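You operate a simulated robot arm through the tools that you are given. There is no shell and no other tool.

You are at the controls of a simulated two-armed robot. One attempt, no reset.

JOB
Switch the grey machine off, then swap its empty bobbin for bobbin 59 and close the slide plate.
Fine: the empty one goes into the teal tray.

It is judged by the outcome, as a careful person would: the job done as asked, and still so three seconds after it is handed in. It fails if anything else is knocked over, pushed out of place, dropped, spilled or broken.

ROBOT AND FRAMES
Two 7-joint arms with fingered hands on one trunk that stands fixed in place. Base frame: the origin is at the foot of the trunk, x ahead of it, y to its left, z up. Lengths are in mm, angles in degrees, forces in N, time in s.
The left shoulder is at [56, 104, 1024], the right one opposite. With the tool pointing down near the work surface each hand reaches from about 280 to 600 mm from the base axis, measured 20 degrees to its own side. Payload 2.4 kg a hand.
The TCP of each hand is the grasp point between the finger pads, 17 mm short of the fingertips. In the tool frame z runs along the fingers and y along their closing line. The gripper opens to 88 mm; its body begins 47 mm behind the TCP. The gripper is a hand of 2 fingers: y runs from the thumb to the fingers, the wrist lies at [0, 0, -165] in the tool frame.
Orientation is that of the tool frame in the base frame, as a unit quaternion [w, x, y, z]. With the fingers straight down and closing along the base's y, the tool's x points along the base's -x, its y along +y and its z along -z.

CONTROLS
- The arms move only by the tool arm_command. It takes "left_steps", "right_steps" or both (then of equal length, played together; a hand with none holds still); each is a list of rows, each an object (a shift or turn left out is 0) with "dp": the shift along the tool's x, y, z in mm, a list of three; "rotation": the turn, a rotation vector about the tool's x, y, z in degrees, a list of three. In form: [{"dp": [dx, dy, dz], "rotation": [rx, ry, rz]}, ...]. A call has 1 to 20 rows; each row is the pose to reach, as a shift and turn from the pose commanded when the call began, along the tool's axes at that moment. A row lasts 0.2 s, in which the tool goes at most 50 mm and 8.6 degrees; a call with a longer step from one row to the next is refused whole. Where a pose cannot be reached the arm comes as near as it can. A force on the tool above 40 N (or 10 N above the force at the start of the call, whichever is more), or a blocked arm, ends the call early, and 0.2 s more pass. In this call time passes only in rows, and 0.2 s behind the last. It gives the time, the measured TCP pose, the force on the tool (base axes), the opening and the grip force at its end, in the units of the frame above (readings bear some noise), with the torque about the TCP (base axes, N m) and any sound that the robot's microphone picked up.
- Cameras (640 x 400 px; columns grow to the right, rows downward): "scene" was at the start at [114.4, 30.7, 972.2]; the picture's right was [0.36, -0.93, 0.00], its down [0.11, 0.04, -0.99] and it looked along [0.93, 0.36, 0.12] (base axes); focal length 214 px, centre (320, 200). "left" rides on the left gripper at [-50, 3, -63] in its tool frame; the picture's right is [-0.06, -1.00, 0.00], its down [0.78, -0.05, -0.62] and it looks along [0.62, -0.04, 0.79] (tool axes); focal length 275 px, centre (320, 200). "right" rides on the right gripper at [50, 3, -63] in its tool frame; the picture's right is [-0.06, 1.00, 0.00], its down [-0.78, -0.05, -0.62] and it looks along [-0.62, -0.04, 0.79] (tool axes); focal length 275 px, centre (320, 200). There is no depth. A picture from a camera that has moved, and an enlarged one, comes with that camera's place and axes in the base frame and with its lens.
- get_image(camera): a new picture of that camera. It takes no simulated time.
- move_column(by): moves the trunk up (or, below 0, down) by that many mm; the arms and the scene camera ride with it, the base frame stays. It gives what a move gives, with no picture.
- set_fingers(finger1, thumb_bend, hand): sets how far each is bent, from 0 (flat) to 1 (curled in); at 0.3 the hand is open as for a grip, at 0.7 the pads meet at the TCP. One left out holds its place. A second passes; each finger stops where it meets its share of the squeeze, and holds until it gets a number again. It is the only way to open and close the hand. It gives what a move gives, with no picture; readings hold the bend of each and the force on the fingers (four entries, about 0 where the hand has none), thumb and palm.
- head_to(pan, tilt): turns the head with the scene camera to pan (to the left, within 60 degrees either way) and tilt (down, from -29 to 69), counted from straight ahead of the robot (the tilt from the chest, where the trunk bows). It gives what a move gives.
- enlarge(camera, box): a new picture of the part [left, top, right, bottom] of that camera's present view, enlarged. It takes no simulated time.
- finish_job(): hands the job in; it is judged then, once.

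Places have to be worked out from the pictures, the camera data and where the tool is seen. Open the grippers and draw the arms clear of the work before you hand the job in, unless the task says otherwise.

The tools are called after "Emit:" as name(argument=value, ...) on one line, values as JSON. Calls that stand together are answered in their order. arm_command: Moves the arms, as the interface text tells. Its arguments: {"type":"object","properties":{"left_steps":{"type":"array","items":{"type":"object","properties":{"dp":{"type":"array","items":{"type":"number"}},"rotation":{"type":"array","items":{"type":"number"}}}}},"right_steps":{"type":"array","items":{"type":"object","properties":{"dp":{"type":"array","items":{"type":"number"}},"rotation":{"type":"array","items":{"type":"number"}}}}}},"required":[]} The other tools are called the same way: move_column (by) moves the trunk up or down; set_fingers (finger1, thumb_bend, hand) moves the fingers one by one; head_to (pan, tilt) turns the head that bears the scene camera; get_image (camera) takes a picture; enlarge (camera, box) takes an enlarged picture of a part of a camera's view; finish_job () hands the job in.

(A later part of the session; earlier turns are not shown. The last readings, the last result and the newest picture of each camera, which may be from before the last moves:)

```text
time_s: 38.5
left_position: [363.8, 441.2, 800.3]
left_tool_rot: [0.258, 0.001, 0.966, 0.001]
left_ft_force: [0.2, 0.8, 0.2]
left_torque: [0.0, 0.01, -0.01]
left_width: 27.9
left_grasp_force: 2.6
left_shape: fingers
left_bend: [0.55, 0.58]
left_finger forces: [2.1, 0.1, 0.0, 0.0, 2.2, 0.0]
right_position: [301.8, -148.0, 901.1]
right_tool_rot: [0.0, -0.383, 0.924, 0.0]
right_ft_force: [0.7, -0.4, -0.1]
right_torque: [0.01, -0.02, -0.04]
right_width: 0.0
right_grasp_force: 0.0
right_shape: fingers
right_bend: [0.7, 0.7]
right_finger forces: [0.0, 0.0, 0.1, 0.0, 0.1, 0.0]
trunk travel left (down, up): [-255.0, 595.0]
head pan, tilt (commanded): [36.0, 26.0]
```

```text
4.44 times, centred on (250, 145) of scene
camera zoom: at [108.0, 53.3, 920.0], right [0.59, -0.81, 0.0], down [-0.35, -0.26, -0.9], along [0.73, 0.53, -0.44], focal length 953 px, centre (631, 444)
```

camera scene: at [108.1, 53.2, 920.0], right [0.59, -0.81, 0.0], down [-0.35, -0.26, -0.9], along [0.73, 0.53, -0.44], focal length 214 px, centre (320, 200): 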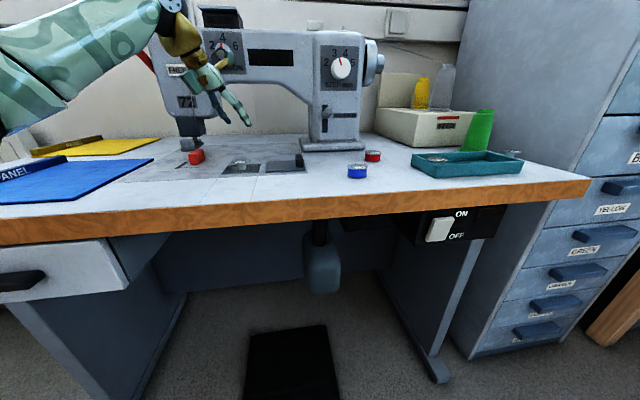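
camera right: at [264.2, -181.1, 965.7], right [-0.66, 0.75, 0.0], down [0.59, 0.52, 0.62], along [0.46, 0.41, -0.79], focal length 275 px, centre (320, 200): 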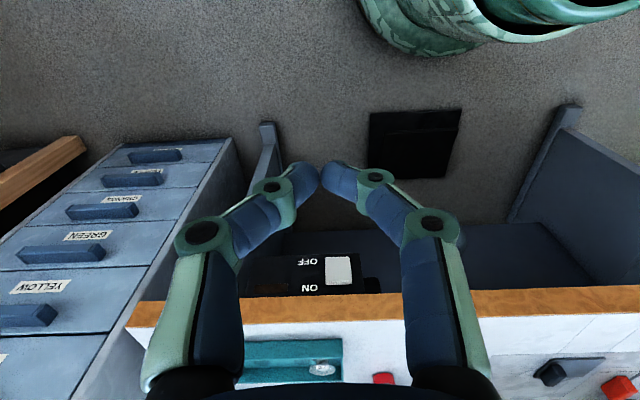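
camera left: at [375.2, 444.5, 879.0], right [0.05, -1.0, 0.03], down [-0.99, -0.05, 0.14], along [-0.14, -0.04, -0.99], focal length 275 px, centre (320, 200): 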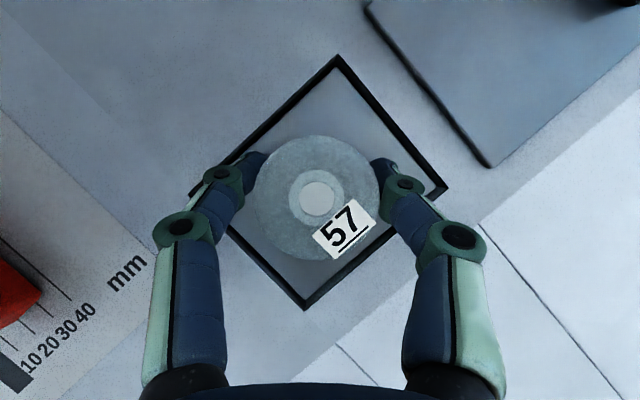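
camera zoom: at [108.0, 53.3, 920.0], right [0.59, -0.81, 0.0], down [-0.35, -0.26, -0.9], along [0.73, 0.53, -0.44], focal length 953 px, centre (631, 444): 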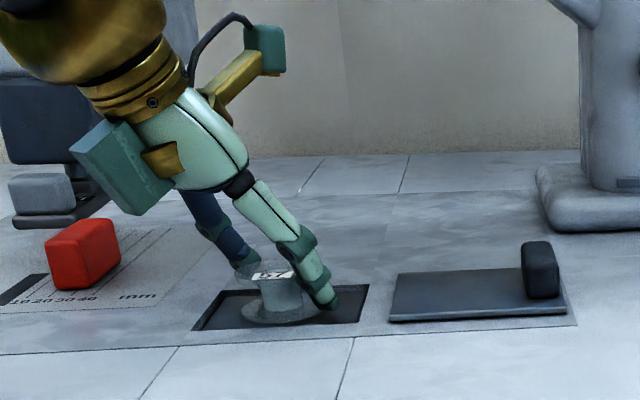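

The grip reads ~2.6 N. I tighten it slightly, then lift straight up a little to check that the bobbin follows.

Emit:
set_fingers(hand="left", finger1=0.66, thumb_bend=0.66)

Emit:
arm_command(left_steps=[{"dp": [-2.5, 0, -4.3]}, {"dp": [-5, 0, -8.7]}, {"dp": [-10, 0, -17.3]}])

Emit:
get_image(camera="left")

Emit:
enlarge(camera="scene", box=[180, 100, 320, 190])

```text
time_s: 39.5
left_position: [363.6, 440.6, 798.8]
left_tool_rot: [0.26, 0.0, 0.966, 0.0]
left_ft_force: [-0.5, -0.7, -0.1]
left_torque: [0.01, 0.02, -0.01]
left_width: 4.6
left_grasp_force: 0.0
left_shape: fingers
left_bend: [0.66, 0.66]
left_finger forces: [0.0, 0.0, 0.0, 0.1, 0.0, 0.0]
right_position: [302.8, -148.2, 901.2]
right_tool_rot: [0.001, -0.384, 0.923, 0.0]
right_ft_force: [-0.4, 0.3, 0.4]
right_torque: [0.01, 0.0, 0.01]
right_width: 0.1
right_grasp_force: 0.2
right_shape: fingers
right_bend: [0.7, 0.7]
right_finger forces: [0.1, 0.0, 0.0, 0.1, 0.1, 0.0]
trunk travel left (down, up): [-255.0, 595.0]
head pan, tilt (commanded): [36.0, 26.0]
```

```text
time_s: 40.3
left_position: [363.0, 441.6, 818.4]
left_tool_rot: [0.258, 0.0, 0.966, 0.0]
left_ft_force: [-0.2, 0.1, -0.3]
left_torque: [-0.01, 0.02, 0.02]
left_width: 4.5
left_grasp_force: 0.0
left_shape: fingers
left_bend: [0.66, 0.66]
left_finger forces: [0.0, 0.0, 0.0, 0.0, 0.0, 0.0]
right_position: [303.9, -147.2, 901.3]
right_tool_rot: [0.0, -0.384, 0.923, 0.0]
right_ft_force: [0.1, 0.6, 0.4]
right_torque: [-0.01, -0.03, 0.03]
right_width: 0.0
right_grasp_force: 0.1
right_shape: fingers
right_bend: [0.7, 0.7]
right_finger forces: [0.0, 0.1, 0.0, 0.0, 0.0, 0.0]
trunk travel left (down, up): [-255.0, 595.0]
head pan, tilt (commanded): [36.0, 26.0]
```

```text
taken
camera left: at [375.3, 444.9, 899.0], right [0.05, -1.0, 0.03], down [-0.99, -0.05, 0.14], along [-0.14, -0.04, -0.99], focal length 275 px, centre (320, 200)
```

left: 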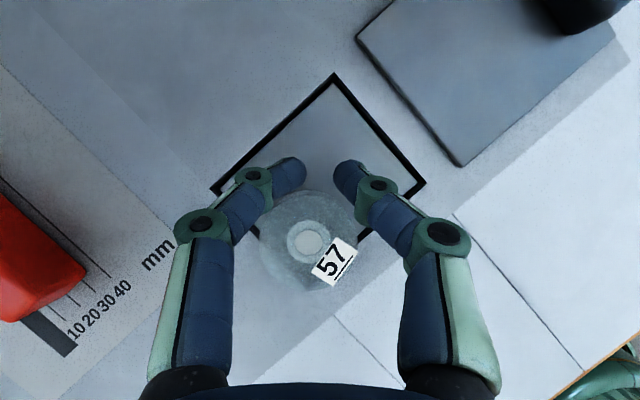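

```text
4.44 times, centred on (250, 145) of scene
camera zoom: at [108.0, 53.3, 920.0], right [0.59, -0.81, 0.0], down [-0.35, -0.26, -0.9], along [0.73, 0.53, -0.44], focal length 953 px, centre (631, 444)
```

zoom: 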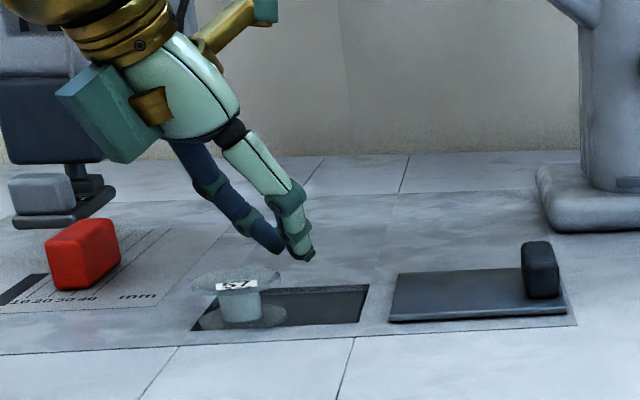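

The stronger squeeze squeezed the bobbin out toward −x because the tips touched ~9 mm ahead of its centre; it still stands upright in the bay at about (344, 444). I raise, reopen, and re-align so the fingertips fall on its diameter.

Emit:
arm_command(left_steps=[{"dp": [-7.5, 0, -13]}])

Emit:
set_fingers(hand="left", finger1=0.44, thumb_bend=0.44)

Emit:
arm_command(left_steps=[{"dp": [11, 1.3, -6.4]}, {"dp": [22, 2.6, -12.7]}])

Emit:
get_image(camera="left")

Emit:
enlarge(camera="scene", box=[180, 100, 320, 190])

```text
time_s: 40.7
left_position: [362.8, 440.9, 834.4]
left_tool_rot: [0.259, 0.0, 0.966, 0.0]
left_ft_force: [0.2, 1.1, -0.4]
left_torque: [0.01, 0.01, 0.04]
left_width: 4.4
left_grasp_force: 0.1
left_shape: fingers
left_bend: [0.66, 0.66]
left_finger forces: [0.1, 0.1, 0.0, 0.0, 0.1, 0.0]
right_position: [302.3, -145.6, 902.1]
right_tool_rot: [0.0, -0.383, 0.924, 0.0]
right_ft_force: [0.2, 0.2, 0.0]
right_torque: [0.01, 0.04, 0.0]
right_width: 0.0
right_grasp_force: 0.1
right_shape: fingers
right_bend: [0.7, 0.7]
right_finger forces: [0.0, 0.1, 0.1, 0.0, 0.0, 0.1]
trunk travel left (down, up): [-255.0, 595.0]
head pan, tilt (commanded): [36.0, 26.0]
```

```text
time_s: 41.7
left_position: [363.2, 441.8, 835.7]
left_tool_rot: [0.259, -0.001, 0.966, 0.0]
left_ft_force: [-0.6, 0.3, -0.9]
left_torque: [-0.01, 0.01, -0.03]
left_width: 52.4
left_grasp_force: 0.0
left_shape: fingers
left_bend: [0.44, 0.44]
left_finger forces: [0.0, 0.0, 0.0, 0.0, 0.1, 0.0]
right_position: [301.7, -147.1, 902.5]
right_tool_rot: [0.0, -0.383, 0.924, 0.0]
right_ft_force: [0.3, -0.1, 0.2]
right_torque: [-0.01, -0.01, 0.01]
right_width: 0.1
right_grasp_force: 0.0
right_shape: fingers
right_bend: [0.7, 0.7]
right_finger forces: [0.0, 0.1, 0.0, 0.1, 0.0, 0.1]
trunk travel left (down, up): [-255.0, 595.0]
head pan, tilt (commanded): [36.0, 26.0]
```

```text
time_s: 42.3
left_position: [338.9, 444.2, 835.1]
left_tool_rot: [0.258, 0.001, 0.966, -0.001]
left_ft_force: [-0.5, -0.4, 0.0]
left_torque: [0.03, -0.02, -0.02]
left_width: 52.3
left_grasp_force: 0.0
left_shape: fingers
left_bend: [0.44, 0.44]
left_finger forces: [0.1, 0.0, 0.0, 0.0, 0.1, 0.0]
right_position: [302.3, -147.7, 901.2]
right_tool_rot: [0.001, -0.384, 0.923, 0.0]
right_ft_force: [0.6, -0.5, -0.1]
right_torque: [0.03, 0.0, -0.03]
right_width: 0.2
right_grasp_force: 0.0
right_shape: fingers
right_bend: [0.7, 0.7]
right_finger forces: [0.0, 0.1, 0.0, 0.1, 0.1, 0.1]
trunk travel left (down, up): [-255.0, 595.0]
head pan, tilt (commanded): [36.0, 26.0]
```

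```text
taken
camera left: at [349.7, 447.1, 914.5], right [0.05, -1.0, 0.03], down [-0.99, -0.05, 0.14], along [-0.14, -0.04, -0.99], focal length 275 px, centre (320, 200)
```

left: 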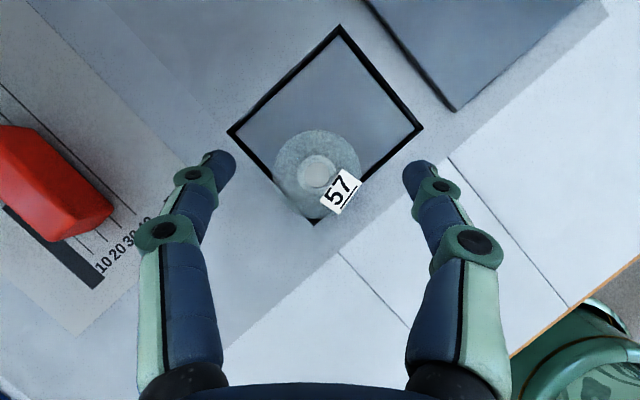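

```text
4.44 times, centred on (250, 145) of scene
camera zoom: at [108.1, 53.2, 920.0], right [0.59, -0.81, 0.0], down [-0.35, -0.26, -0.9], along [0.73, 0.53, -0.44], focal length 953 px, centre (631, 444)
```

zoom: 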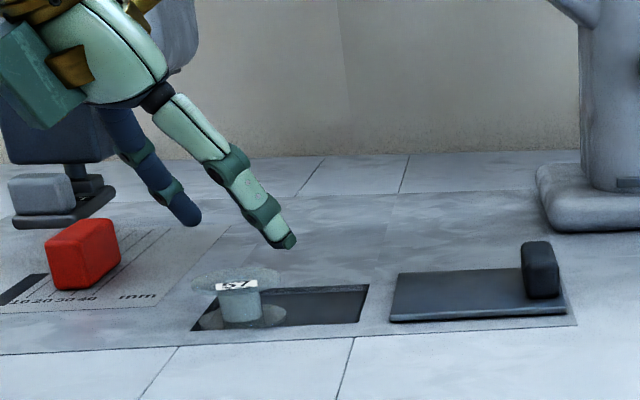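

The bobbin is at about (345, 445). Descending straight to TCP z≈804.5 should put the distal pads on its top-flange diameter.

Emit:
arm_command(left_steps=[{"dp": [5, 0.3, 8.8]}, {"dp": [10, 0.5, 17.6]}, {"dp": [15.2, 0.5, 26.4]}])

Emit:
get_image(camera="left")

Emit:
enlarge(camera="scene", box=[180, 110, 280, 180])

```text
time_s: 43.1
left_position: [337.5, 444.2, 804.5]
left_tool_rot: [0.259, 0.0, 0.966, 0.0]
left_ft_force: [0.1, 0.4, -0.3]
left_torque: [0.01, 0.0, 0.01]
left_width: 52.3
left_grasp_force: 0.1
left_shape: fingers
left_bend: [0.44, 0.44]
left_finger forces: [0.1, 0.0, 0.0, 0.1, 0.1, 0.0]
right_position: [301.6, -147.5, 901.3]
right_tool_rot: [0.0, -0.383, 0.924, -0.001]
right_ft_force: [-0.3, -0.2, -0.1]
right_torque: [0.03, 0.01, 0.01]
right_width: 0.2
right_grasp_force: 0.0
right_shape: fingers
right_bend: [0.7, 0.7]
right_finger forces: [0.0, 0.0, 0.1, 0.0, 0.0, 0.0]
trunk travel left (down, up): [-255.0, 595.0]
head pan, tilt (commanded): [36.0, 26.0]
```

```text
taken
camera left: at [349.7, 447.7, 883.8], right [0.05, -1.0, 0.03], down [-0.99, -0.05, 0.14], along [-0.14, -0.04, -0.99], focal length 275 px, centre (320, 200)
```

left: 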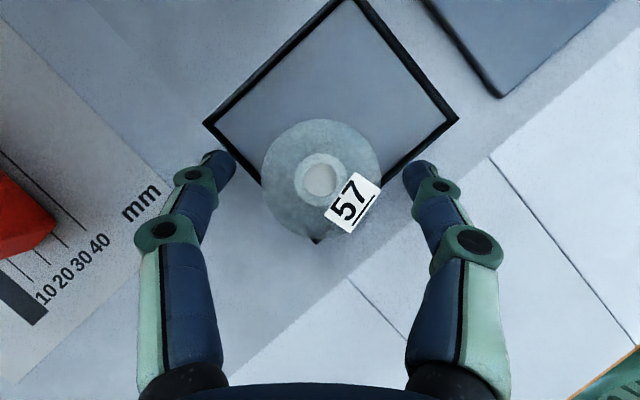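

```text
5.71 times, centred on (230, 145) of scene
camera zoom: at [108.0, 53.2, 920.0], right [0.59, -0.81, 0.0], down [-0.35, -0.26, -0.9], along [0.73, 0.53, -0.44], focal length 1226 px, centre (834, 514)
```

zoom: 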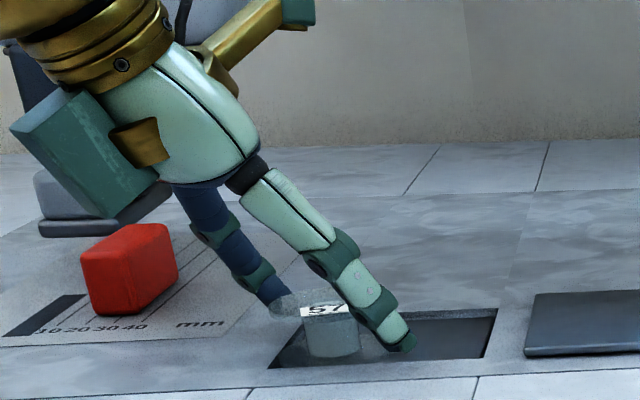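

The flange centre now lies level with the fingertips. I close in stages, watching for the bobbin staying centred.

Emit:
set_fingers(hand="left", finger1=0.58, thumb_bend=0.58)

Emit:
get_image(camera="left")

Emit:
enlarge(camera="scene", box=[180, 110, 280, 180])

```text
time_s: 44.1
left_position: [339.1, 443.4, 804.3]
left_tool_rot: [0.259, 0.0, 0.966, 0.0]
left_ft_force: [-0.3, -0.6, 1.2]
left_torque: [0.01, 0.0, -0.01]
left_width: 30.6
left_grasp_force: 2.0
left_shape: fingers
left_bend: [0.54, 0.55]
left_finger forces: [1.5, 0.0, 0.0, 0.0, 1.5, 0.1]
right_position: [301.1, -147.6, 901.9]
right_tool_rot: [0.001, -0.383, 0.924, 0.0]
right_ft_force: [0.2, 0.4, 1.1]
right_torque: [-0.01, -0.03, 0.01]
right_width: 0.2
right_grasp_force: 0.0
right_shape: fingers
right_bend: [0.7, 0.7]
right_finger forces: [0.1, 0.0, 0.0, 0.0, 0.1, 0.0]
trunk travel left (down, up): [-255.0, 595.0]
head pan, tilt (commanded): [36.0, 26.0]
```

```text
taken
camera left: at [349.7, 447.6, 884.0], right [0.05, -1.0, 0.03], down [-0.99, -0.05, 0.14], along [-0.14, -0.04, -0.99], focal length 275 px, centre (320, 200)
```

left: 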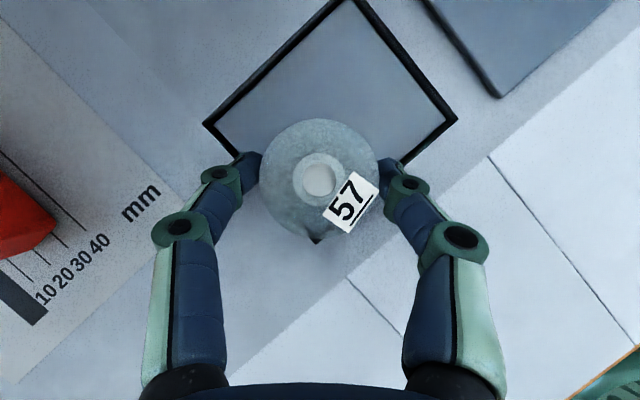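

```text
5.71 times, centred on (230, 145) of scene
camera zoom: at [108.0, 53.2, 920.0], right [0.59, -0.81, 0.0], down [-0.35, -0.26, -0.9], along [0.73, 0.53, -0.44], focal length 1226 px, centre (834, 514)
```

zoom: 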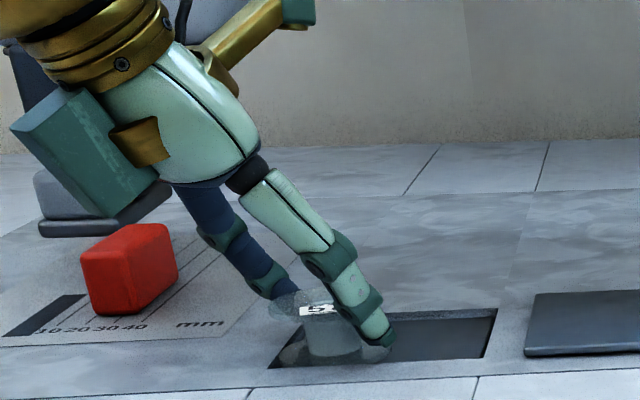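

Balanced contact at ~2 N each side with the bobbin still centred. I lift slowly 20 mm and check.

Emit:
arm_command(left_steps=[{"dp": [-1.5, 0, -2.6]}, {"dp": [-3, 0, -5.2]}, {"dp": [-5, 0, -8.7]}, {"dp": [-7.5, 0, -13]}, {"dp": [-10, 0, -17.3]}])

Emit:
get_image(camera="left")

Emit:
enlarge(camera="scene", box=[180, 110, 280, 180])

```text
time_s: 45.3
left_position: [339.1, 445.1, 822.9]
left_tool_rot: [0.258, 0.0, 0.966, 0.0]
left_ft_force: [0.1, 0.5, -1.1]
left_torque: [-0.02, 0.02, 0.02]
left_width: 30.7
left_grasp_force: 1.1
left_shape: fingers
left_bend: [0.54, 0.55]
left_finger forces: [1.5, 0.0, 0.0, 0.0, 1.6, 0.0]
right_position: [302.6, -146.6, 902.3]
right_tool_rot: [-0.001, -0.384, 0.923, 0.0]
right_ft_force: [0.6, 0.2, 0.0]
right_torque: [-0.01, -0.04, 0.02]
right_width: 0.0
right_grasp_force: 0.0
right_shape: fingers
right_bend: [0.7, 0.7]
right_finger forces: [0.0, 0.0, 0.1, 0.0, 0.0, 0.1]
trunk travel left (down, up): [-255.0, 595.0]
head pan, tilt (commanded): [36.0, 26.0]
```

```text
taken
camera left: at [349.8, 447.9, 903.6], right [0.05, -1.0, 0.03], down [-0.99, -0.05, 0.14], along [-0.14, -0.04, -0.99], focal length 275 px, centre (320, 200)
```

left: 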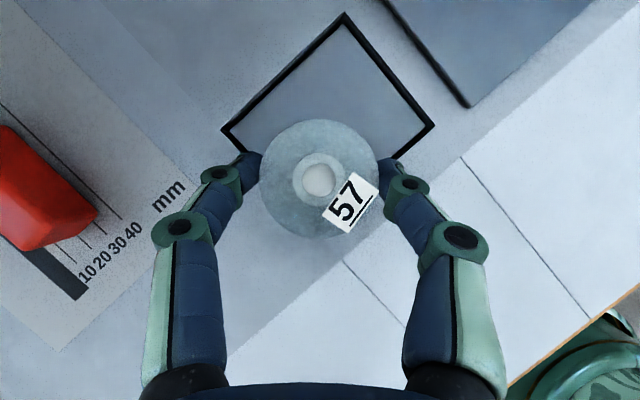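

```text
5.71 times, centred on (230, 145) of scene
camera zoom: at [108.0, 53.3, 920.0], right [0.59, -0.81, 0.0], down [-0.35, -0.26, -0.9], along [0.73, 0.53, -0.44], focal length 1226 px, centre (834, 514)
```

zoom: 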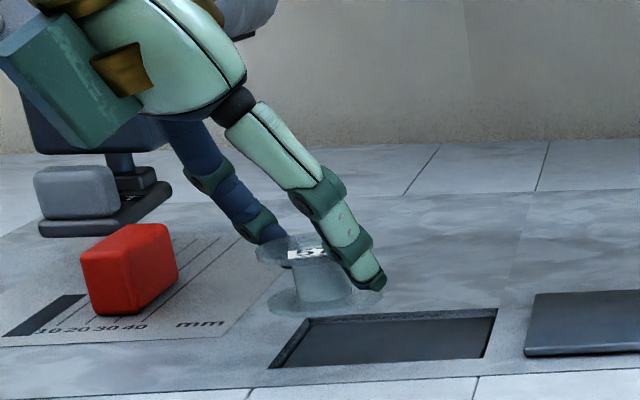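

Bobbin 57 is lifted cleanly and the bay platform is empty (flat, no spindle seen). I raise it and carry it smoothly, keeping the tilt, toward the teal tray, stopping short for a look.

Emit:
arm_command(left_steps=[{"dp": [-9, 0, -16]}, {"dp": [-19, 0, -33]}, {"dp": [-28.5, 0, -49.4]}, {"dp": [-38, -14, -44]}, {"dp": [-57.3, -43.6, -32.8]}, {"dp": [-71.7, -65.4, -24.4]}, {"dp": [-86.1, -87.2, -16.1]}, {"dp": [-100.6, -109, -7.8]}, {"dp": [-115, -130.8, 0.5]}, {"dp": [-129.4, -152.6, 8.9]}, {"dp": [-143.8, -174.4, 17.2]}, {"dp": [-158.2, -196.3, 25.5]}, {"dp": [-172.6, -218.1, 33.8]}, {"dp": [-187, -239.9, 42.2]}, {"dp": [-201.4, -261.7, 50.5]}, {"dp": [-215.9, -283.5, 58.8]}, {"dp": [-223, -294.5, 63]}])

Emit:
get_image(camera="left")

Emit:
get_image(camera="scene")

Emit:
get_image(camera="right")

```text
time_s: 48.9
left_position: [562.4, 150.4, 880.7]
left_tool_rot: [0.259, 0.0, 0.966, 0.001]
left_ft_force: [0.9, 0.3, -0.1]
left_torque: [0.01, 0.01, 0.01]
left_width: 30.7
left_grasp_force: 0.8
left_shape: fingers
left_bend: [0.54, 0.55]
left_finger forces: [1.4, 0.1, 0.0, 0.0, 1.4, 0.0]
right_position: [303.0, -147.4, 900.3]
right_tool_rot: [0.0, -0.384, 0.923, 0.0]
right_ft_force: [0.0, -0.1, 0.2]
right_torque: [0.01, 0.0, 0.0]
right_width: 0.2
right_grasp_force: 0.0
right_shape: fingers
right_bend: [0.7, 0.7]
right_finger forces: [0.0, 0.0, 0.0, 0.1, 0.0, 0.0]
trunk travel left (down, up): [-255.0, 595.0]
head pan, tilt (commanded): [36.0, 26.0]
```

```text
taken
camera left: at [574.5, 153.2, 960.4], right [0.05, -1.0, 0.03], down [-0.99, -0.05, 0.14], along [-0.14, -0.04, -0.99], focal length 275 px, centre (320, 200)
```

left: 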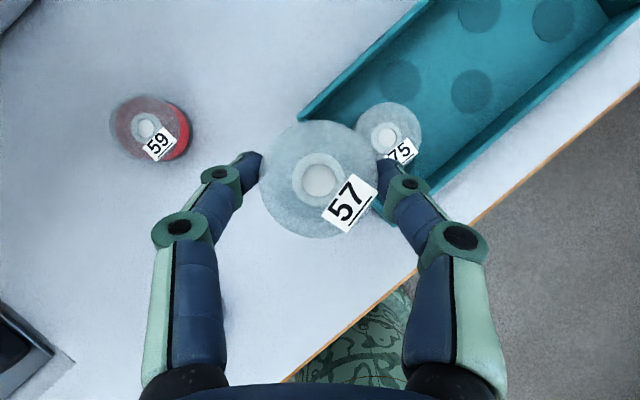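

```text
taken
camera scene: at [108.1, 53.2, 920.0], right [0.59, -0.81, 0.0], down [-0.35, -0.26, -0.9], along [0.73, 0.53, -0.44], focal length 214 px, centre (320, 200)
```

scene: 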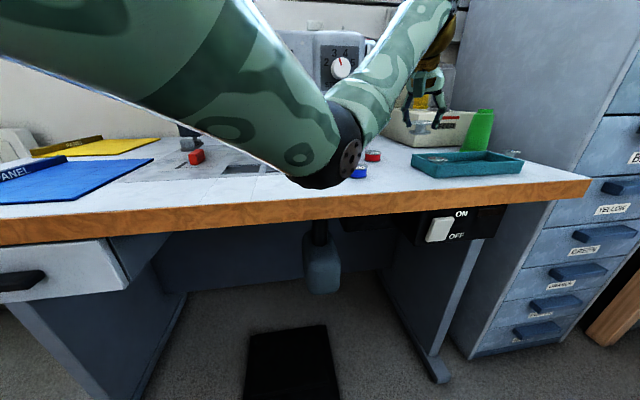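

```text
taken
camera right: at [264.6, -180.9, 965.2], right [-0.66, 0.75, 0.0], down [0.59, 0.52, 0.62], along [0.46, 0.41, -0.79], focal length 275 px, centre (320, 200)
```

right: 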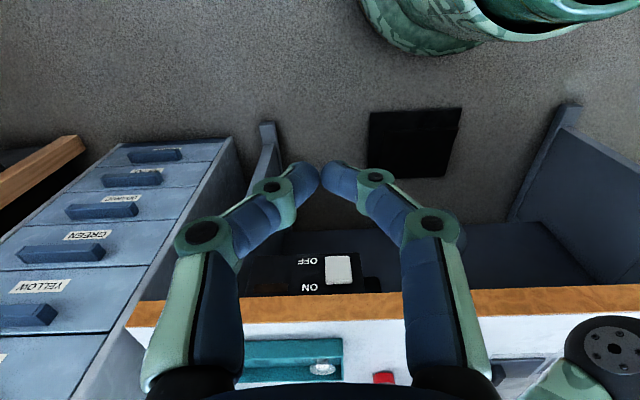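

The top-down view confirms 59 is the red bobbin, and shows free space in the tray beyond 75. I aim for a spot at about (631, 75) — clear of 75 and the walls — and move over it at the same height.

Emit:
arm_command(left_steps=[{"dp": [-10.7, -15, 6.2]}, {"dp": [-21.5, -30, 12.4]}, {"dp": [-32.2, -45, 18.6]}, {"dp": [-43, -60, 24.8]}, {"dp": [-53.7, -75.2, 31]}])

Emit:
get_image(camera="left")

Emit:
get_image(camera="scene")

```text
time_s: 50.1
left_position: [624.9, 74.4, 880.8]
left_tool_rot: [0.259, 0.0, 0.966, 0.0]
left_ft_force: [0.5, 0.1, -0.4]
left_torque: [-0.02, 0.01, 0.0]
left_width: 30.6
left_grasp_force: 1.0
left_shape: fingers
left_bend: [0.54, 0.55]
left_finger forces: [1.4, 0.0, 0.1, 0.1, 1.4, 0.0]
right_position: [302.9, -146.5, 900.5]
right_tool_rot: [0.0, -0.383, 0.924, -0.001]
right_ft_force: [-0.3, 0.6, -0.5]
right_torque: [-0.02, -0.01, 0.0]
right_width: 0.0
right_grasp_force: 0.0
right_shape: fingers
right_bend: [0.7, 0.7]
right_finger forces: [0.1, 0.0, 0.1, 0.0, 0.2, 0.0]
trunk travel left (down, up): [-255.0, 595.0]
head pan, tilt (commanded): [36.0, 26.0]
```

```text
taken
camera left: at [636.7, 78.4, 960.1], right [0.05, -1.0, 0.03], down [-0.99, -0.05, 0.14], along [-0.14, -0.04, -0.99], focal length 275 px, centre (320, 200)
```

left: 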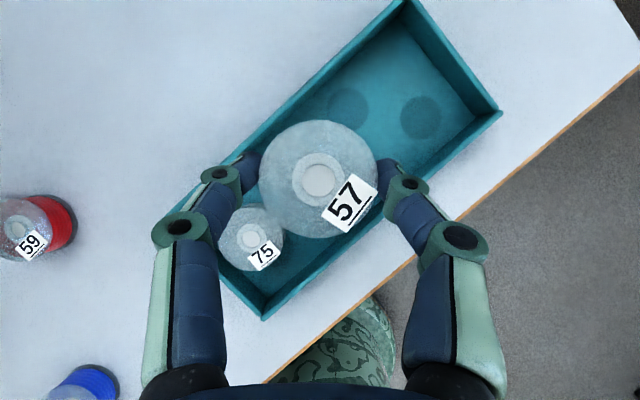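

```text
taken
camera scene: at [108.1, 53.2, 920.0], right [0.59, -0.81, 0.0], down [-0.35, -0.26, -0.9], along [0.73, 0.53, -0.44], focal length 214 px, centre (320, 200)
```

scene: 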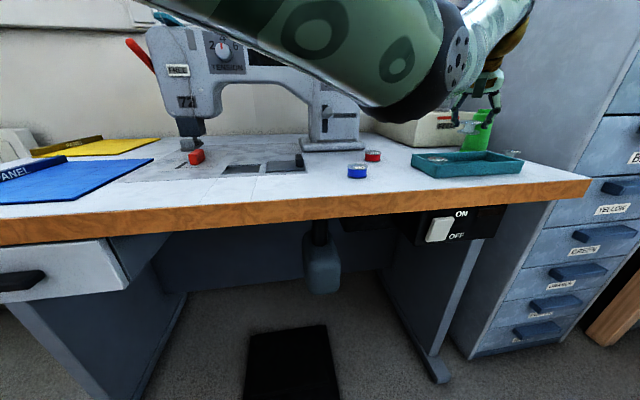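

Bobbin 57 hangs over the free part of the tray. I lower it to just above the floor.

Emit:
arm_command(left_steps=[{"dp": [8.6, -0.5, 13.7]}, {"dp": [16.6, -1, 27.5]}, {"dp": [25, -1.5, 41]}, {"dp": [30, -1.5, 49.5]}, {"dp": [33.5, -1.5, 55]}])

Emit:
get_image(camera="left")

Emit:
enlarge(camera="scene", box=[380, 80, 560, 200])

Emit:
enlarge(camera="right", box=[220, 300, 380, 400])

```text
time_s: 51.3
left_position: [624.6, 74.9, 816.1]
left_tool_rot: [0.259, 0.0, 0.966, 0.0]
left_ft_force: [0.3, 0.5, -1.2]
left_torque: [0.0, -0.01, 0.0]
left_width: 30.4
left_grasp_force: 1.0
left_shape: fingers
left_bend: [0.54, 0.55]
left_finger forces: [1.4, 0.0, 0.1, 0.0, 1.4, 0.0]
right_position: [302.3, -147.4, 901.4]
right_tool_rot: [0.0, -0.384, 0.923, -0.001]
right_ft_force: [-0.8, 0.1, -0.4]
right_torque: [0.02, 0.03, 0.04]
right_width: 0.0
right_grasp_force: 0.1
right_shape: fingers
right_bend: [0.7, 0.7]
right_finger forces: [0.0, 0.0, 0.0, 0.1, 0.0, 0.0]
trunk travel left (down, up): [-255.0, 595.0]
head pan, tilt (commanded): [36.0, 26.0]
```

```text
taken
camera left: at [635.0, 77.0, 895.4], right [0.05, -1.0, 0.03], down [-0.99, -0.05, 0.14], along [-0.14, -0.04, -0.99], focal length 275 px, centre (320, 200)
```

left: 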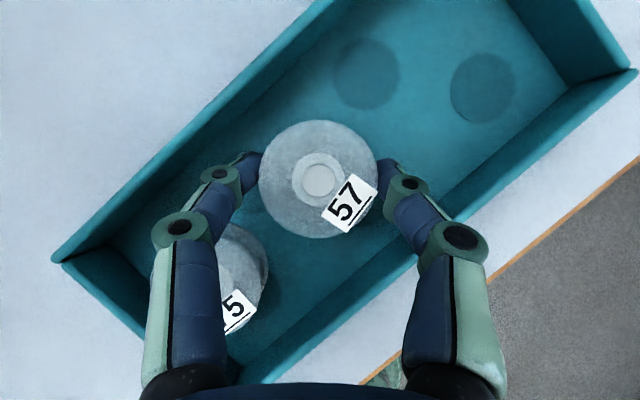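

```text
3.33 times, centred on (470, 140) of scene
camera zoom: at [108.1, 53.2, 920.0], right [0.59, -0.81, 0.0], down [-0.35, -0.26, -0.9], along [0.73, 0.53, -0.44], focal length 715 px, centre (-180, 400)
```

zoom: 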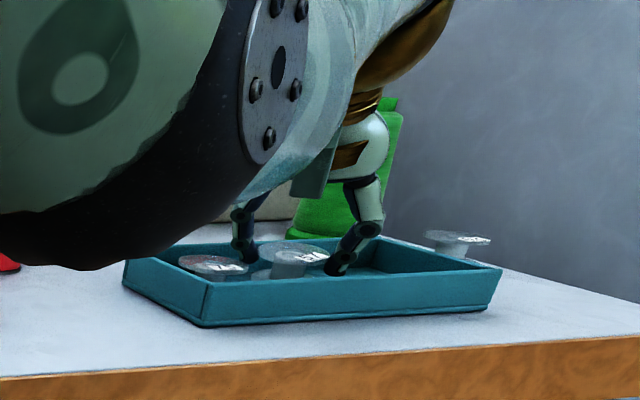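

```text
4.00 times, centred on (300, 350) of right
camera zoom: at [264.6, -180.9, 965.2], right [-0.66, 0.75, 0.0], down [0.59, 0.52, 0.62], along [0.46, 0.41, -0.79], focal length 1101 px, centre (400, -400)
```

zoom: 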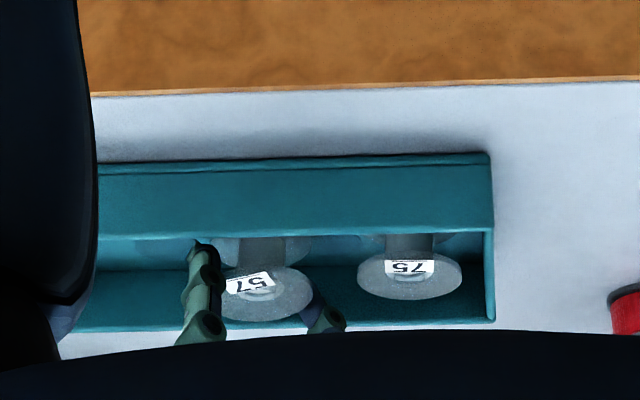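

57 is about 3 mm above the floor level of 75. I lower a further 3.5 mm in small steps, watching the force.

Emit:
arm_command(left_steps=[{"dp": [0.5, 0, 0.9]}, {"dp": [1, 0, 1.7]}, {"dp": [1.5, 0, 2.6]}, {"dp": [1.75, 0, 3]}])

Emit:
enlarge(camera="scene", box=[400, 110, 540, 190])

Emit:
enlarge(camera="right", box=[250, 320, 350, 390])

```text
time_s: 52.3
left_position: [624.1, 73.4, 812.3]
left_tool_rot: [0.259, 0.0, 0.966, 0.0]
left_ft_force: [0.8, 0.1, -0.2]
left_torque: [0.03, -0.03, 0.01]
left_width: 30.2
left_grasp_force: 1.8
left_shape: fingers
left_bend: [0.54, 0.55]
left_finger forces: [1.5, 0.0, 0.0, 0.1, 1.4, 0.0]
right_position: [302.3, -146.5, 901.3]
right_tool_rot: [0.0, -0.383, 0.924, 0.0]
right_ft_force: [-0.3, 0.3, 1.0]
right_torque: [-0.01, -0.02, 0.0]
right_width: 0.1
right_grasp_force: 0.2
right_shape: fingers
right_bend: [0.7, 0.7]
right_finger forces: [0.1, 0.0, 0.0, 0.0, 0.0, 0.1]
trunk travel left (down, up): [-255.0, 595.0]
head pan, tilt (commanded): [36.0, 26.0]
```

```text
4.57 times, centred on (470, 150) of scene
camera zoom: at [108.1, 53.2, 920.0], right [0.59, -0.81, 0.0], down [-0.35, -0.26, -0.9], along [0.73, 0.53, -0.44], focal length 980 px, centre (-366, 429)
```

zoom: 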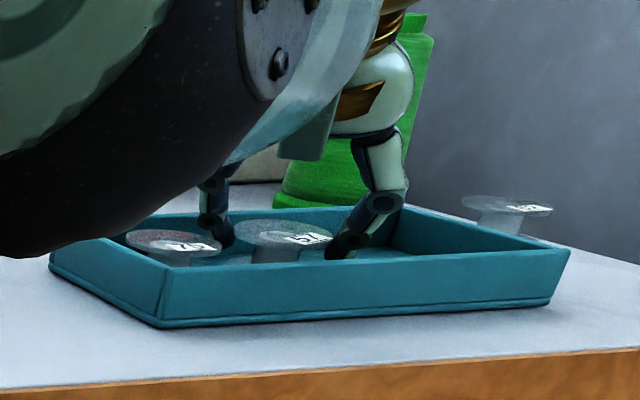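

```text
5.71 times, centred on (300, 355) of right
camera zoom: at [264.6, -180.9, 965.1], right [-0.66, 0.75, 0.0], down [0.59, 0.52, 0.62], along [0.46, 0.41, -0.79], focal length 1573 px, centre (434, -686)
```

zoom: 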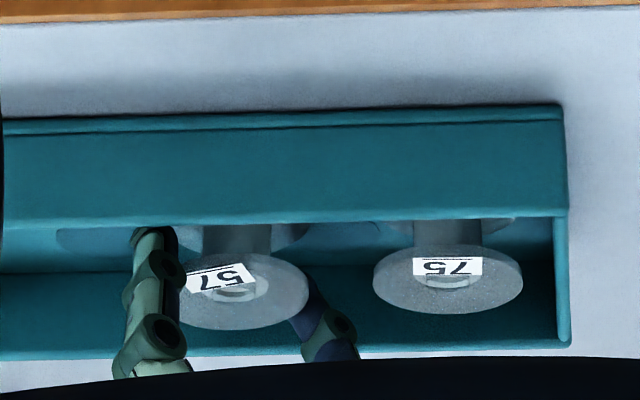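

About 1–1.5 mm remains. I lower a little more until contact.

Emit:
arm_command(left_steps=[{"dp": [0.25, 0, 0.43]}, {"dp": [0.5, 0, 0.87]}, {"dp": [0.75, 0, 1.3]}, {"dp": [1, 0, 1.73]}])

Emit:
enlarge(camera="right", box=[250, 320, 350, 390])

```text
time_s: 53.3
left_position: [623.0, 73.8, 810.7]
left_tool_rot: [0.259, 0.0, 0.966, 0.001]
left_ft_force: [-0.3, -0.3, 0.2]
left_torque: [0.0, -0.04, 0.0]
left_width: 30.6
left_grasp_force: 1.6
left_shape: fingers
left_bend: [0.54, 0.55]
left_finger forces: [1.4, 0.0, 0.1, 0.0, 1.5, 0.0]
right_position: [302.0, -146.9, 901.9]
right_tool_rot: [0.0, -0.383, 0.924, 0.0]
right_ft_force: [-0.2, 0.3, -0.2]
right_torque: [0.02, 0.01, 0.0]
right_width: 0.1
right_grasp_force: 0.2
right_shape: fingers
right_bend: [0.7, 0.7]
right_finger forces: [0.0, 0.1, 0.1, 0.0, 0.0, 0.2]
trunk travel left (down, up): [-255.0, 595.0]
head pan, tilt (commanded): [36.0, 26.0]
```

```text
5.71 times, centred on (300, 355) of right
camera zoom: at [264.6, -180.9, 965.2], right [-0.66, 0.75, 0.0], down [0.59, 0.52, 0.62], along [0.46, 0.41, -0.79], focal length 1573 px, centre (434, -686)
```

zoom: 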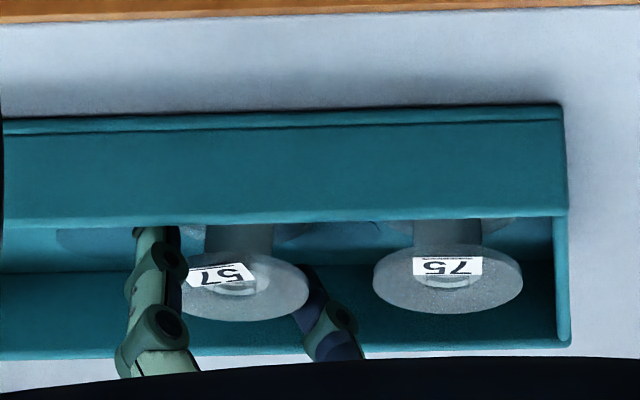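

57's flange now sits at the same level as 75's, so it is resting on the tray floor. I release by opening just enough.

Emit:
set_fingers(hand="left", finger1=0.47, thumb_bend=0.47)

Emit:
get_image(camera="left")

Emit:
enlarge(camera="right", box=[250, 320, 350, 390])

```text
time_s: 54.3
left_position: [623.3, 74.1, 810.2]
left_tool_rot: [0.259, -0.001, 0.966, 0.0]
left_ft_force: [0.9, 0.7, 0.0]
left_torque: [0.03, -0.03, -0.01]
left_width: 45.3
left_grasp_force: 0.0
left_shape: fingers
left_bend: [0.47, 0.47]
left_finger forces: [0.2, 0.0, 0.0, 0.1, 0.1, 0.0]
right_position: [302.3, -148.1, 901.6]
right_tool_rot: [0.0, -0.384, 0.923, 0.0]
right_ft_force: [0.6, -0.3, -0.6]
right_torque: [-0.02, -0.01, -0.01]
right_width: 0.1
right_grasp_force: 0.0
right_shape: fingers
right_bend: [0.7, 0.7]
right_finger forces: [0.0, 0.0, 0.0, 0.1, 0.0, 0.1]
trunk travel left (down, up): [-255.0, 595.0]
head pan, tilt (commanded): [36.0, 26.0]
```

```text
taken
camera left: at [634.9, 76.9, 890.5], right [0.05, -1.0, 0.03], down [-0.99, -0.05, 0.14], along [-0.14, -0.04, -0.99], focal length 275 px, centre (320, 200)
```

left: 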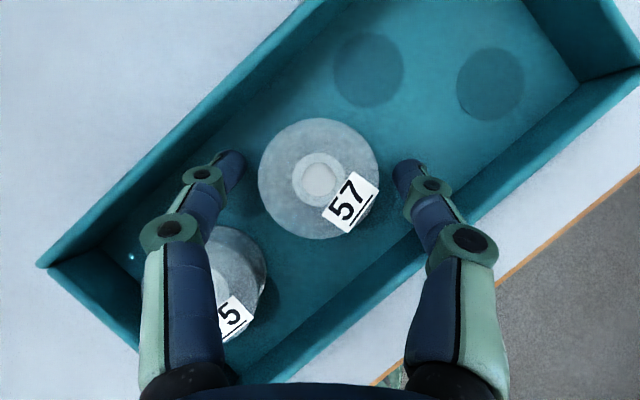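

```text
5.71 times, centred on (300, 355) of right
camera zoom: at [264.6, -180.9, 965.1], right [-0.66, 0.75, 0.0], down [0.59, 0.52, 0.62], along [0.46, 0.41, -0.79], focal length 1573 px, centre (434, -686)
```

zoom: 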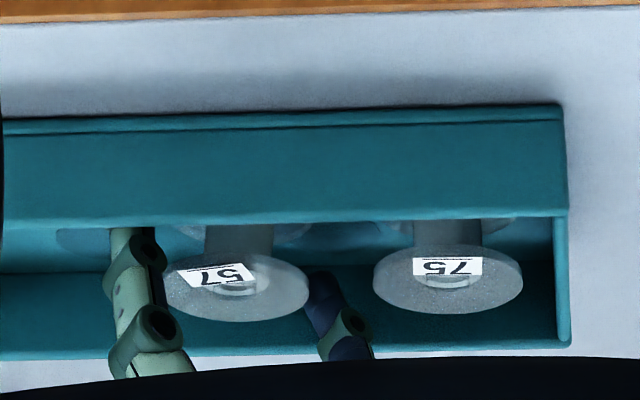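

57 stands released in the tray. I raise straight up, then move over toward the red bobbin 59 at about (590, 246).

Emit:
arm_command(left_steps=[{"dp": [-5, 0, -8.7]}, {"dp": [-15, 0, -26]}, {"dp": [-35, 0, -60.6]}, {"dp": [-29, 28.5, -63.9]}, {"dp": [-23.5, 57, -67.2]}, {"dp": [-18, 86, -70.5]}, {"dp": [-12, 114, -73.8]}, {"dp": [-6, 143, -77]}, {"dp": [-0.7, 171.5, -80.4]}])

Emit:
get_image(camera="left")

Emit:
get_image(camera="scene")

Emit:
enlarge(camera="right", box=[220, 300, 400, 400])

```text
time_s: 56.3
left_position: [583.4, 245.2, 881.4]
left_tool_rot: [0.258, 0.0, 0.966, 0.0]
left_ft_force: [-0.6, -0.5, 0.6]
left_torque: [-0.03, 0.02, 0.03]
left_width: 45.8
left_grasp_force: 0.1
left_shape: fingers
left_bend: [0.47, 0.47]
left_finger forces: [0.1, 0.0, 0.0, 0.0, 0.0, 0.1]
right_position: [303.0, -146.8, 901.2]
right_tool_rot: [-0.001, -0.382, 0.924, 0.0]
right_ft_force: [0.6, -0.1, 0.1]
right_torque: [-0.04, 0.01, 0.01]
right_width: 0.2
right_grasp_force: 0.0
right_shape: fingers
right_bend: [0.7, 0.7]
right_finger forces: [0.1, 0.0, 0.0, 0.0, 0.1, 0.0]
trunk travel left (down, up): [-255.0, 595.0]
head pan, tilt (commanded): [36.0, 26.0]
```

```text
taken
camera left: at [595.0, 248.4, 960.6], right [0.05, -1.0, 0.03], down [-0.99, -0.05, 0.14], along [-0.14, -0.04, -0.99], focal length 275 px, centre (320, 200)
```

left: 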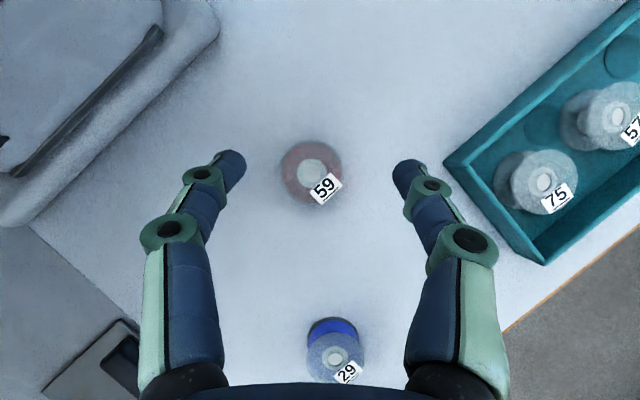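

```text
taken
camera scene: at [108.1, 53.1, 920.0], right [0.59, -0.81, 0.0], down [-0.35, -0.26, -0.9], along [0.73, 0.53, -0.44], focal length 214 px, centre (320, 200)
```

scene: 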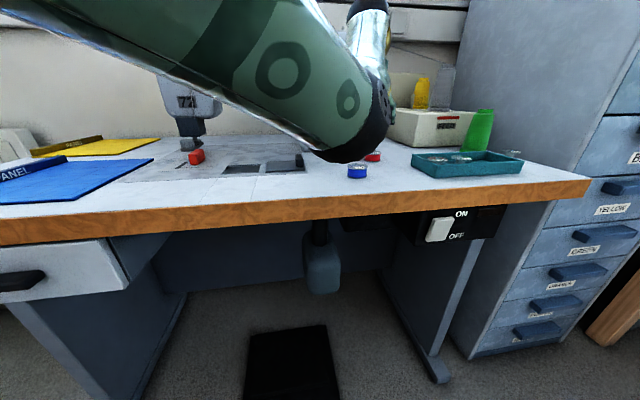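

```text
3.56 times, centred on (310, 350) of right
camera zoom: at [264.6, -180.9, 965.2], right [-0.66, 0.75, 0.0], down [0.59, 0.52, 0.62], along [0.46, 0.41, -0.79], focal length 979 px, centre (356, -333)
```

zoom: 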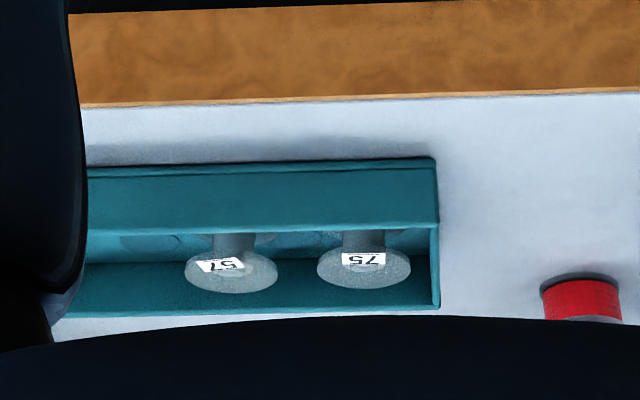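

59 lies at about (587, 248). I open slightly more, then align and descend to just above it.

Emit:
set_fingers(hand="left", finger1=0.44, thumb_bend=0.44)

Emit:
arm_command(left_steps=[{"dp": [9.3, 1.5, 12]}, {"dp": [17, 2.9, 25.5]}, {"dp": [25, 2.9, 39]}])

Emit:
get_image(camera="left")

```text
time_s: 57.3
left_position: [583.1, 244.9, 880.9]
left_tool_rot: [0.258, 0.0, 0.966, 0.0]
left_ft_force: [-0.7, -0.3, -1.5]
left_torque: [0.01, -0.01, 0.03]
left_width: 52.2
left_grasp_force: 0.0
left_shape: fingers
left_bend: [0.44, 0.44]
left_finger forces: [0.0, 0.1, 0.0, 0.1, 0.1, 0.1]
right_position: [302.2, -146.7, 901.2]
right_tool_rot: [0.0, -0.383, 0.924, 0.0]
right_ft_force: [0.0, -0.6, 0.0]
right_torque: [-0.01, -0.01, -0.01]
right_width: 0.0
right_grasp_force: 0.0
right_shape: fingers
right_bend: [0.7, 0.7]
right_finger forces: [0.1, 0.0, 0.0, 0.1, 0.0, 0.1]
trunk travel left (down, up): [-255.0, 595.0]
head pan, tilt (commanded): [36.0, 26.0]
```

```text
time_s: 58.1
left_position: [580.7, 248.0, 834.5]
left_tool_rot: [0.259, 0.001, 0.966, 0.0]
left_ft_force: [-0.4, -0.5, -0.3]
left_torque: [-0.03, 0.01, 0.04]
left_width: 52.4
left_grasp_force: 0.0
left_shape: fingers
left_bend: [0.44, 0.44]
left_finger forces: [0.0, 0.0, 0.0, 0.0, 0.0, 0.1]
right_position: [301.3, -147.0, 900.7]
right_tool_rot: [0.001, -0.384, 0.924, 0.0]
right_ft_force: [0.2, 1.0, 0.8]
right_torque: [0.01, -0.01, -0.02]
right_width: 0.0
right_grasp_force: 0.1
right_shape: fingers
right_bend: [0.7, 0.7]
right_finger forces: [0.0, 0.0, 0.1, 0.0, 0.0, 0.0]
trunk travel left (down, up): [-255.0, 595.0]
head pan, tilt (commanded): [36.0, 26.0]
```

```text
taken
camera left: at [593.2, 251.1, 913.9], right [0.05, -1.0, 0.03], down [-0.99, -0.05, 0.14], along [-0.14, -0.04, -0.99], focal length 275 px, centre (320, 200)
```

left: 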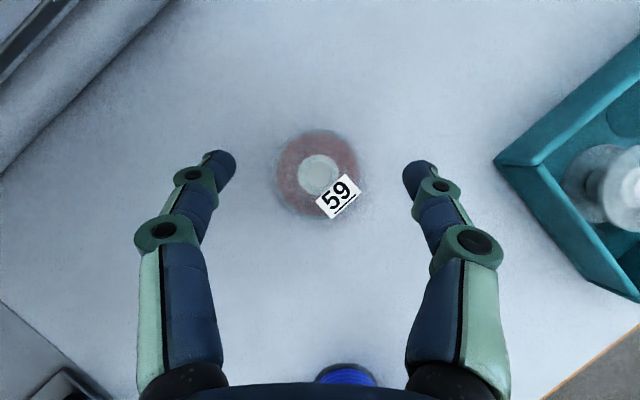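

Well aligned. I descend the last 28 mm around bobbin 59.

Emit:
arm_command(left_steps=[{"dp": [5, 0, 8.7]}, {"dp": [10, 0, 17.3]}, {"dp": [14.2, 0, 24.7]}])

Emit:
get_image(camera="left")

```text
time_s: 58.9
left_position: [581.6, 247.1, 806.4]
left_tool_rot: [0.259, 0.0, 0.966, 0.0]
left_ft_force: [-0.3, 0.5, -0.2]
left_torque: [0.03, 0.0, -0.03]
left_width: 52.3
left_grasp_force: 0.0
left_shape: fingers
left_bend: [0.44, 0.44]
left_finger forces: [0.1, 0.1, 0.1, 0.0, 0.0, 0.0]
right_position: [301.0, -148.5, 901.5]
right_tool_rot: [0.0, -0.382, 0.924, 0.0]
right_ft_force: [0.5, -0.7, 0.4]
right_torque: [0.01, 0.0, -0.01]
right_width: 0.0
right_grasp_force: 0.0
right_shape: fingers
right_bend: [0.7, 0.7]
right_finger forces: [0.0, 0.0, 0.0, 0.1, 0.1, 0.0]
trunk travel left (down, up): [-255.0, 595.0]
head pan, tilt (commanded): [36.0, 26.0]
```

```text
taken
camera left: at [593.5, 251.2, 885.3], right [0.05, -1.0, 0.03], down [-0.99, -0.05, 0.14], along [-0.14, -0.04, -0.99], focal length 275 px, centre (320, 200)
```

left: 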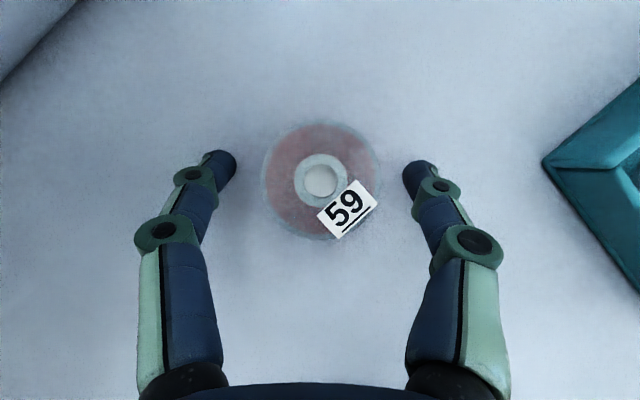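

The bobbin is centred. I close to the same bend that worked for 57.

Emit:
set_fingers(hand="left", finger1=0.59, thumb_bend=0.59)

Emit:
get_image(camera="left")

```text
time_s: 59.9
left_position: [582.7, 249.2, 806.0]
left_tool_rot: [0.259, 0.0, 0.966, 0.0]
left_ft_force: [0.9, -0.1, -0.8]
left_torque: [-0.02, 0.01, -0.02]
left_width: 29.6
left_grasp_force: 2.5
left_shape: fingers
left_bend: [0.54, 0.57]
left_finger forces: [2.2, 0.1, 0.0, 0.1, 2.0, 0.0]
right_position: [302.2, -146.2, 902.5]
right_tool_rot: [0.0, -0.383, 0.924, 0.0]
right_ft_force: [0.6, 0.4, 0.6]
right_torque: [-0.01, 0.0, 0.01]
right_width: 0.0
right_grasp_force: 0.0
right_shape: fingers
right_bend: [0.7, 0.7]
right_finger forces: [0.0, 0.0, 0.1, 0.1, 0.1, 0.1]
trunk travel left (down, up): [-255.0, 595.0]
head pan, tilt (commanded): [36.0, 26.0]
```

```text
taken
camera left: at [593.5, 251.3, 885.3], right [0.05, -1.0, 0.03], down [-0.99, -0.05, 0.14], along [-0.14, -0.04, -0.99], focal length 275 px, centre (320, 200)
```

left: 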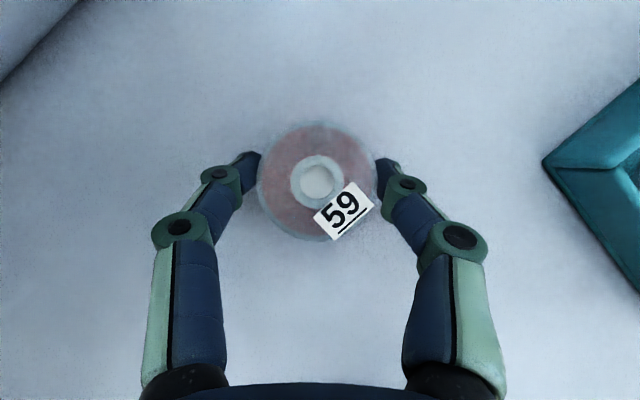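

Gripped at ~2 N per finger, bobbin centred. I lift slowly 20 mm and verify.

Emit:
arm_command(left_steps=[{"dp": [-1.5, 0, -2.6]}, {"dp": [-3, 0, -5.2]}, {"dp": [-5, 0, -8.7]}, {"dp": [-7.5, 0, -13]}, {"dp": [-10, 0, -17.3]}])

Emit:
get_image(camera="left")

Emit:
get_image(camera="right")

Emit:
enlarge(camera="scene", box=[320, 110, 420, 190])

```text
time_s: 61.1
left_position: [581.5, 249.1, 826.6]
left_tool_rot: [0.26, 0.0, 0.966, 0.0]
left_ft_force: [-0.1, -0.5, -0.1]
left_torque: [-0.03, 0.02, 0.03]
left_width: 29.4
left_grasp_force: 2.3
left_shape: fingers
left_bend: [0.54, 0.57]
left_finger forces: [2.3, 0.1, 0.0, 0.0, 2.0, 0.0]
right_position: [302.1, -146.4, 902.0]
right_tool_rot: [0.0, -0.384, 0.924, 0.0]
right_ft_force: [-0.1, 0.1, 0.9]
right_torque: [0.01, 0.01, -0.02]
right_width: 0.1
right_grasp_force: 0.1
right_shape: fingers
right_bend: [0.7, 0.7]
right_finger forces: [0.1, 0.1, 0.0, 0.1, 0.0, 0.0]
trunk travel left (down, up): [-255.0, 595.0]
head pan, tilt (commanded): [36.0, 26.0]
```

```text
taken
camera left: at [593.2, 251.3, 905.9], right [0.05, -1.0, 0.03], down [-0.99, -0.05, 0.14], along [-0.14, -0.04, -0.99], focal length 275 px, centre (320, 200)
```

left: 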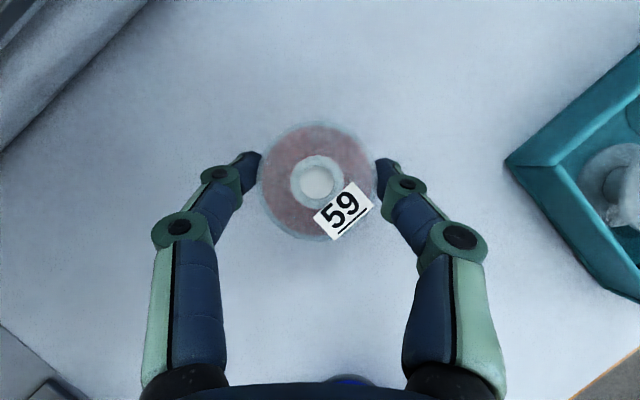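

```text
taken
camera right: at [264.6, -180.8, 965.2], right [-0.66, 0.75, 0.0], down [0.59, 0.52, 0.62], along [0.46, 0.41, -0.79], focal length 275 px, centre (320, 200)
```

right: 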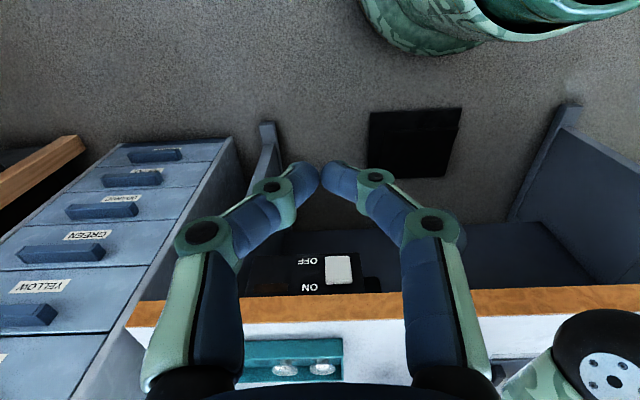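

```text
5.00 times, centred on (370, 150) of scene
camera zoom: at [108.1, 53.2, 920.0], right [0.59, -0.81, 0.0], down [-0.35, -0.26, -0.9], along [0.73, 0.53, -0.44], focal length 1072 px, centre (70, 450)
```

zoom: 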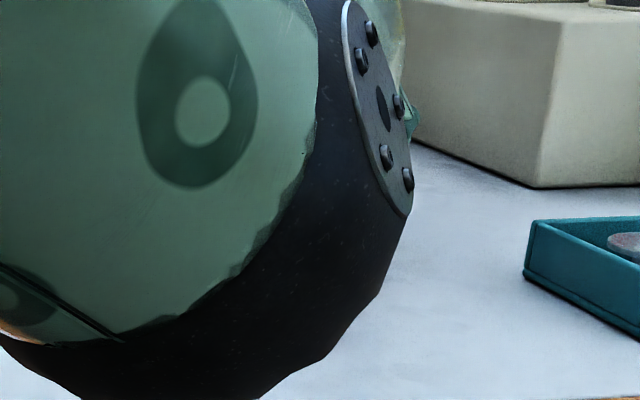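

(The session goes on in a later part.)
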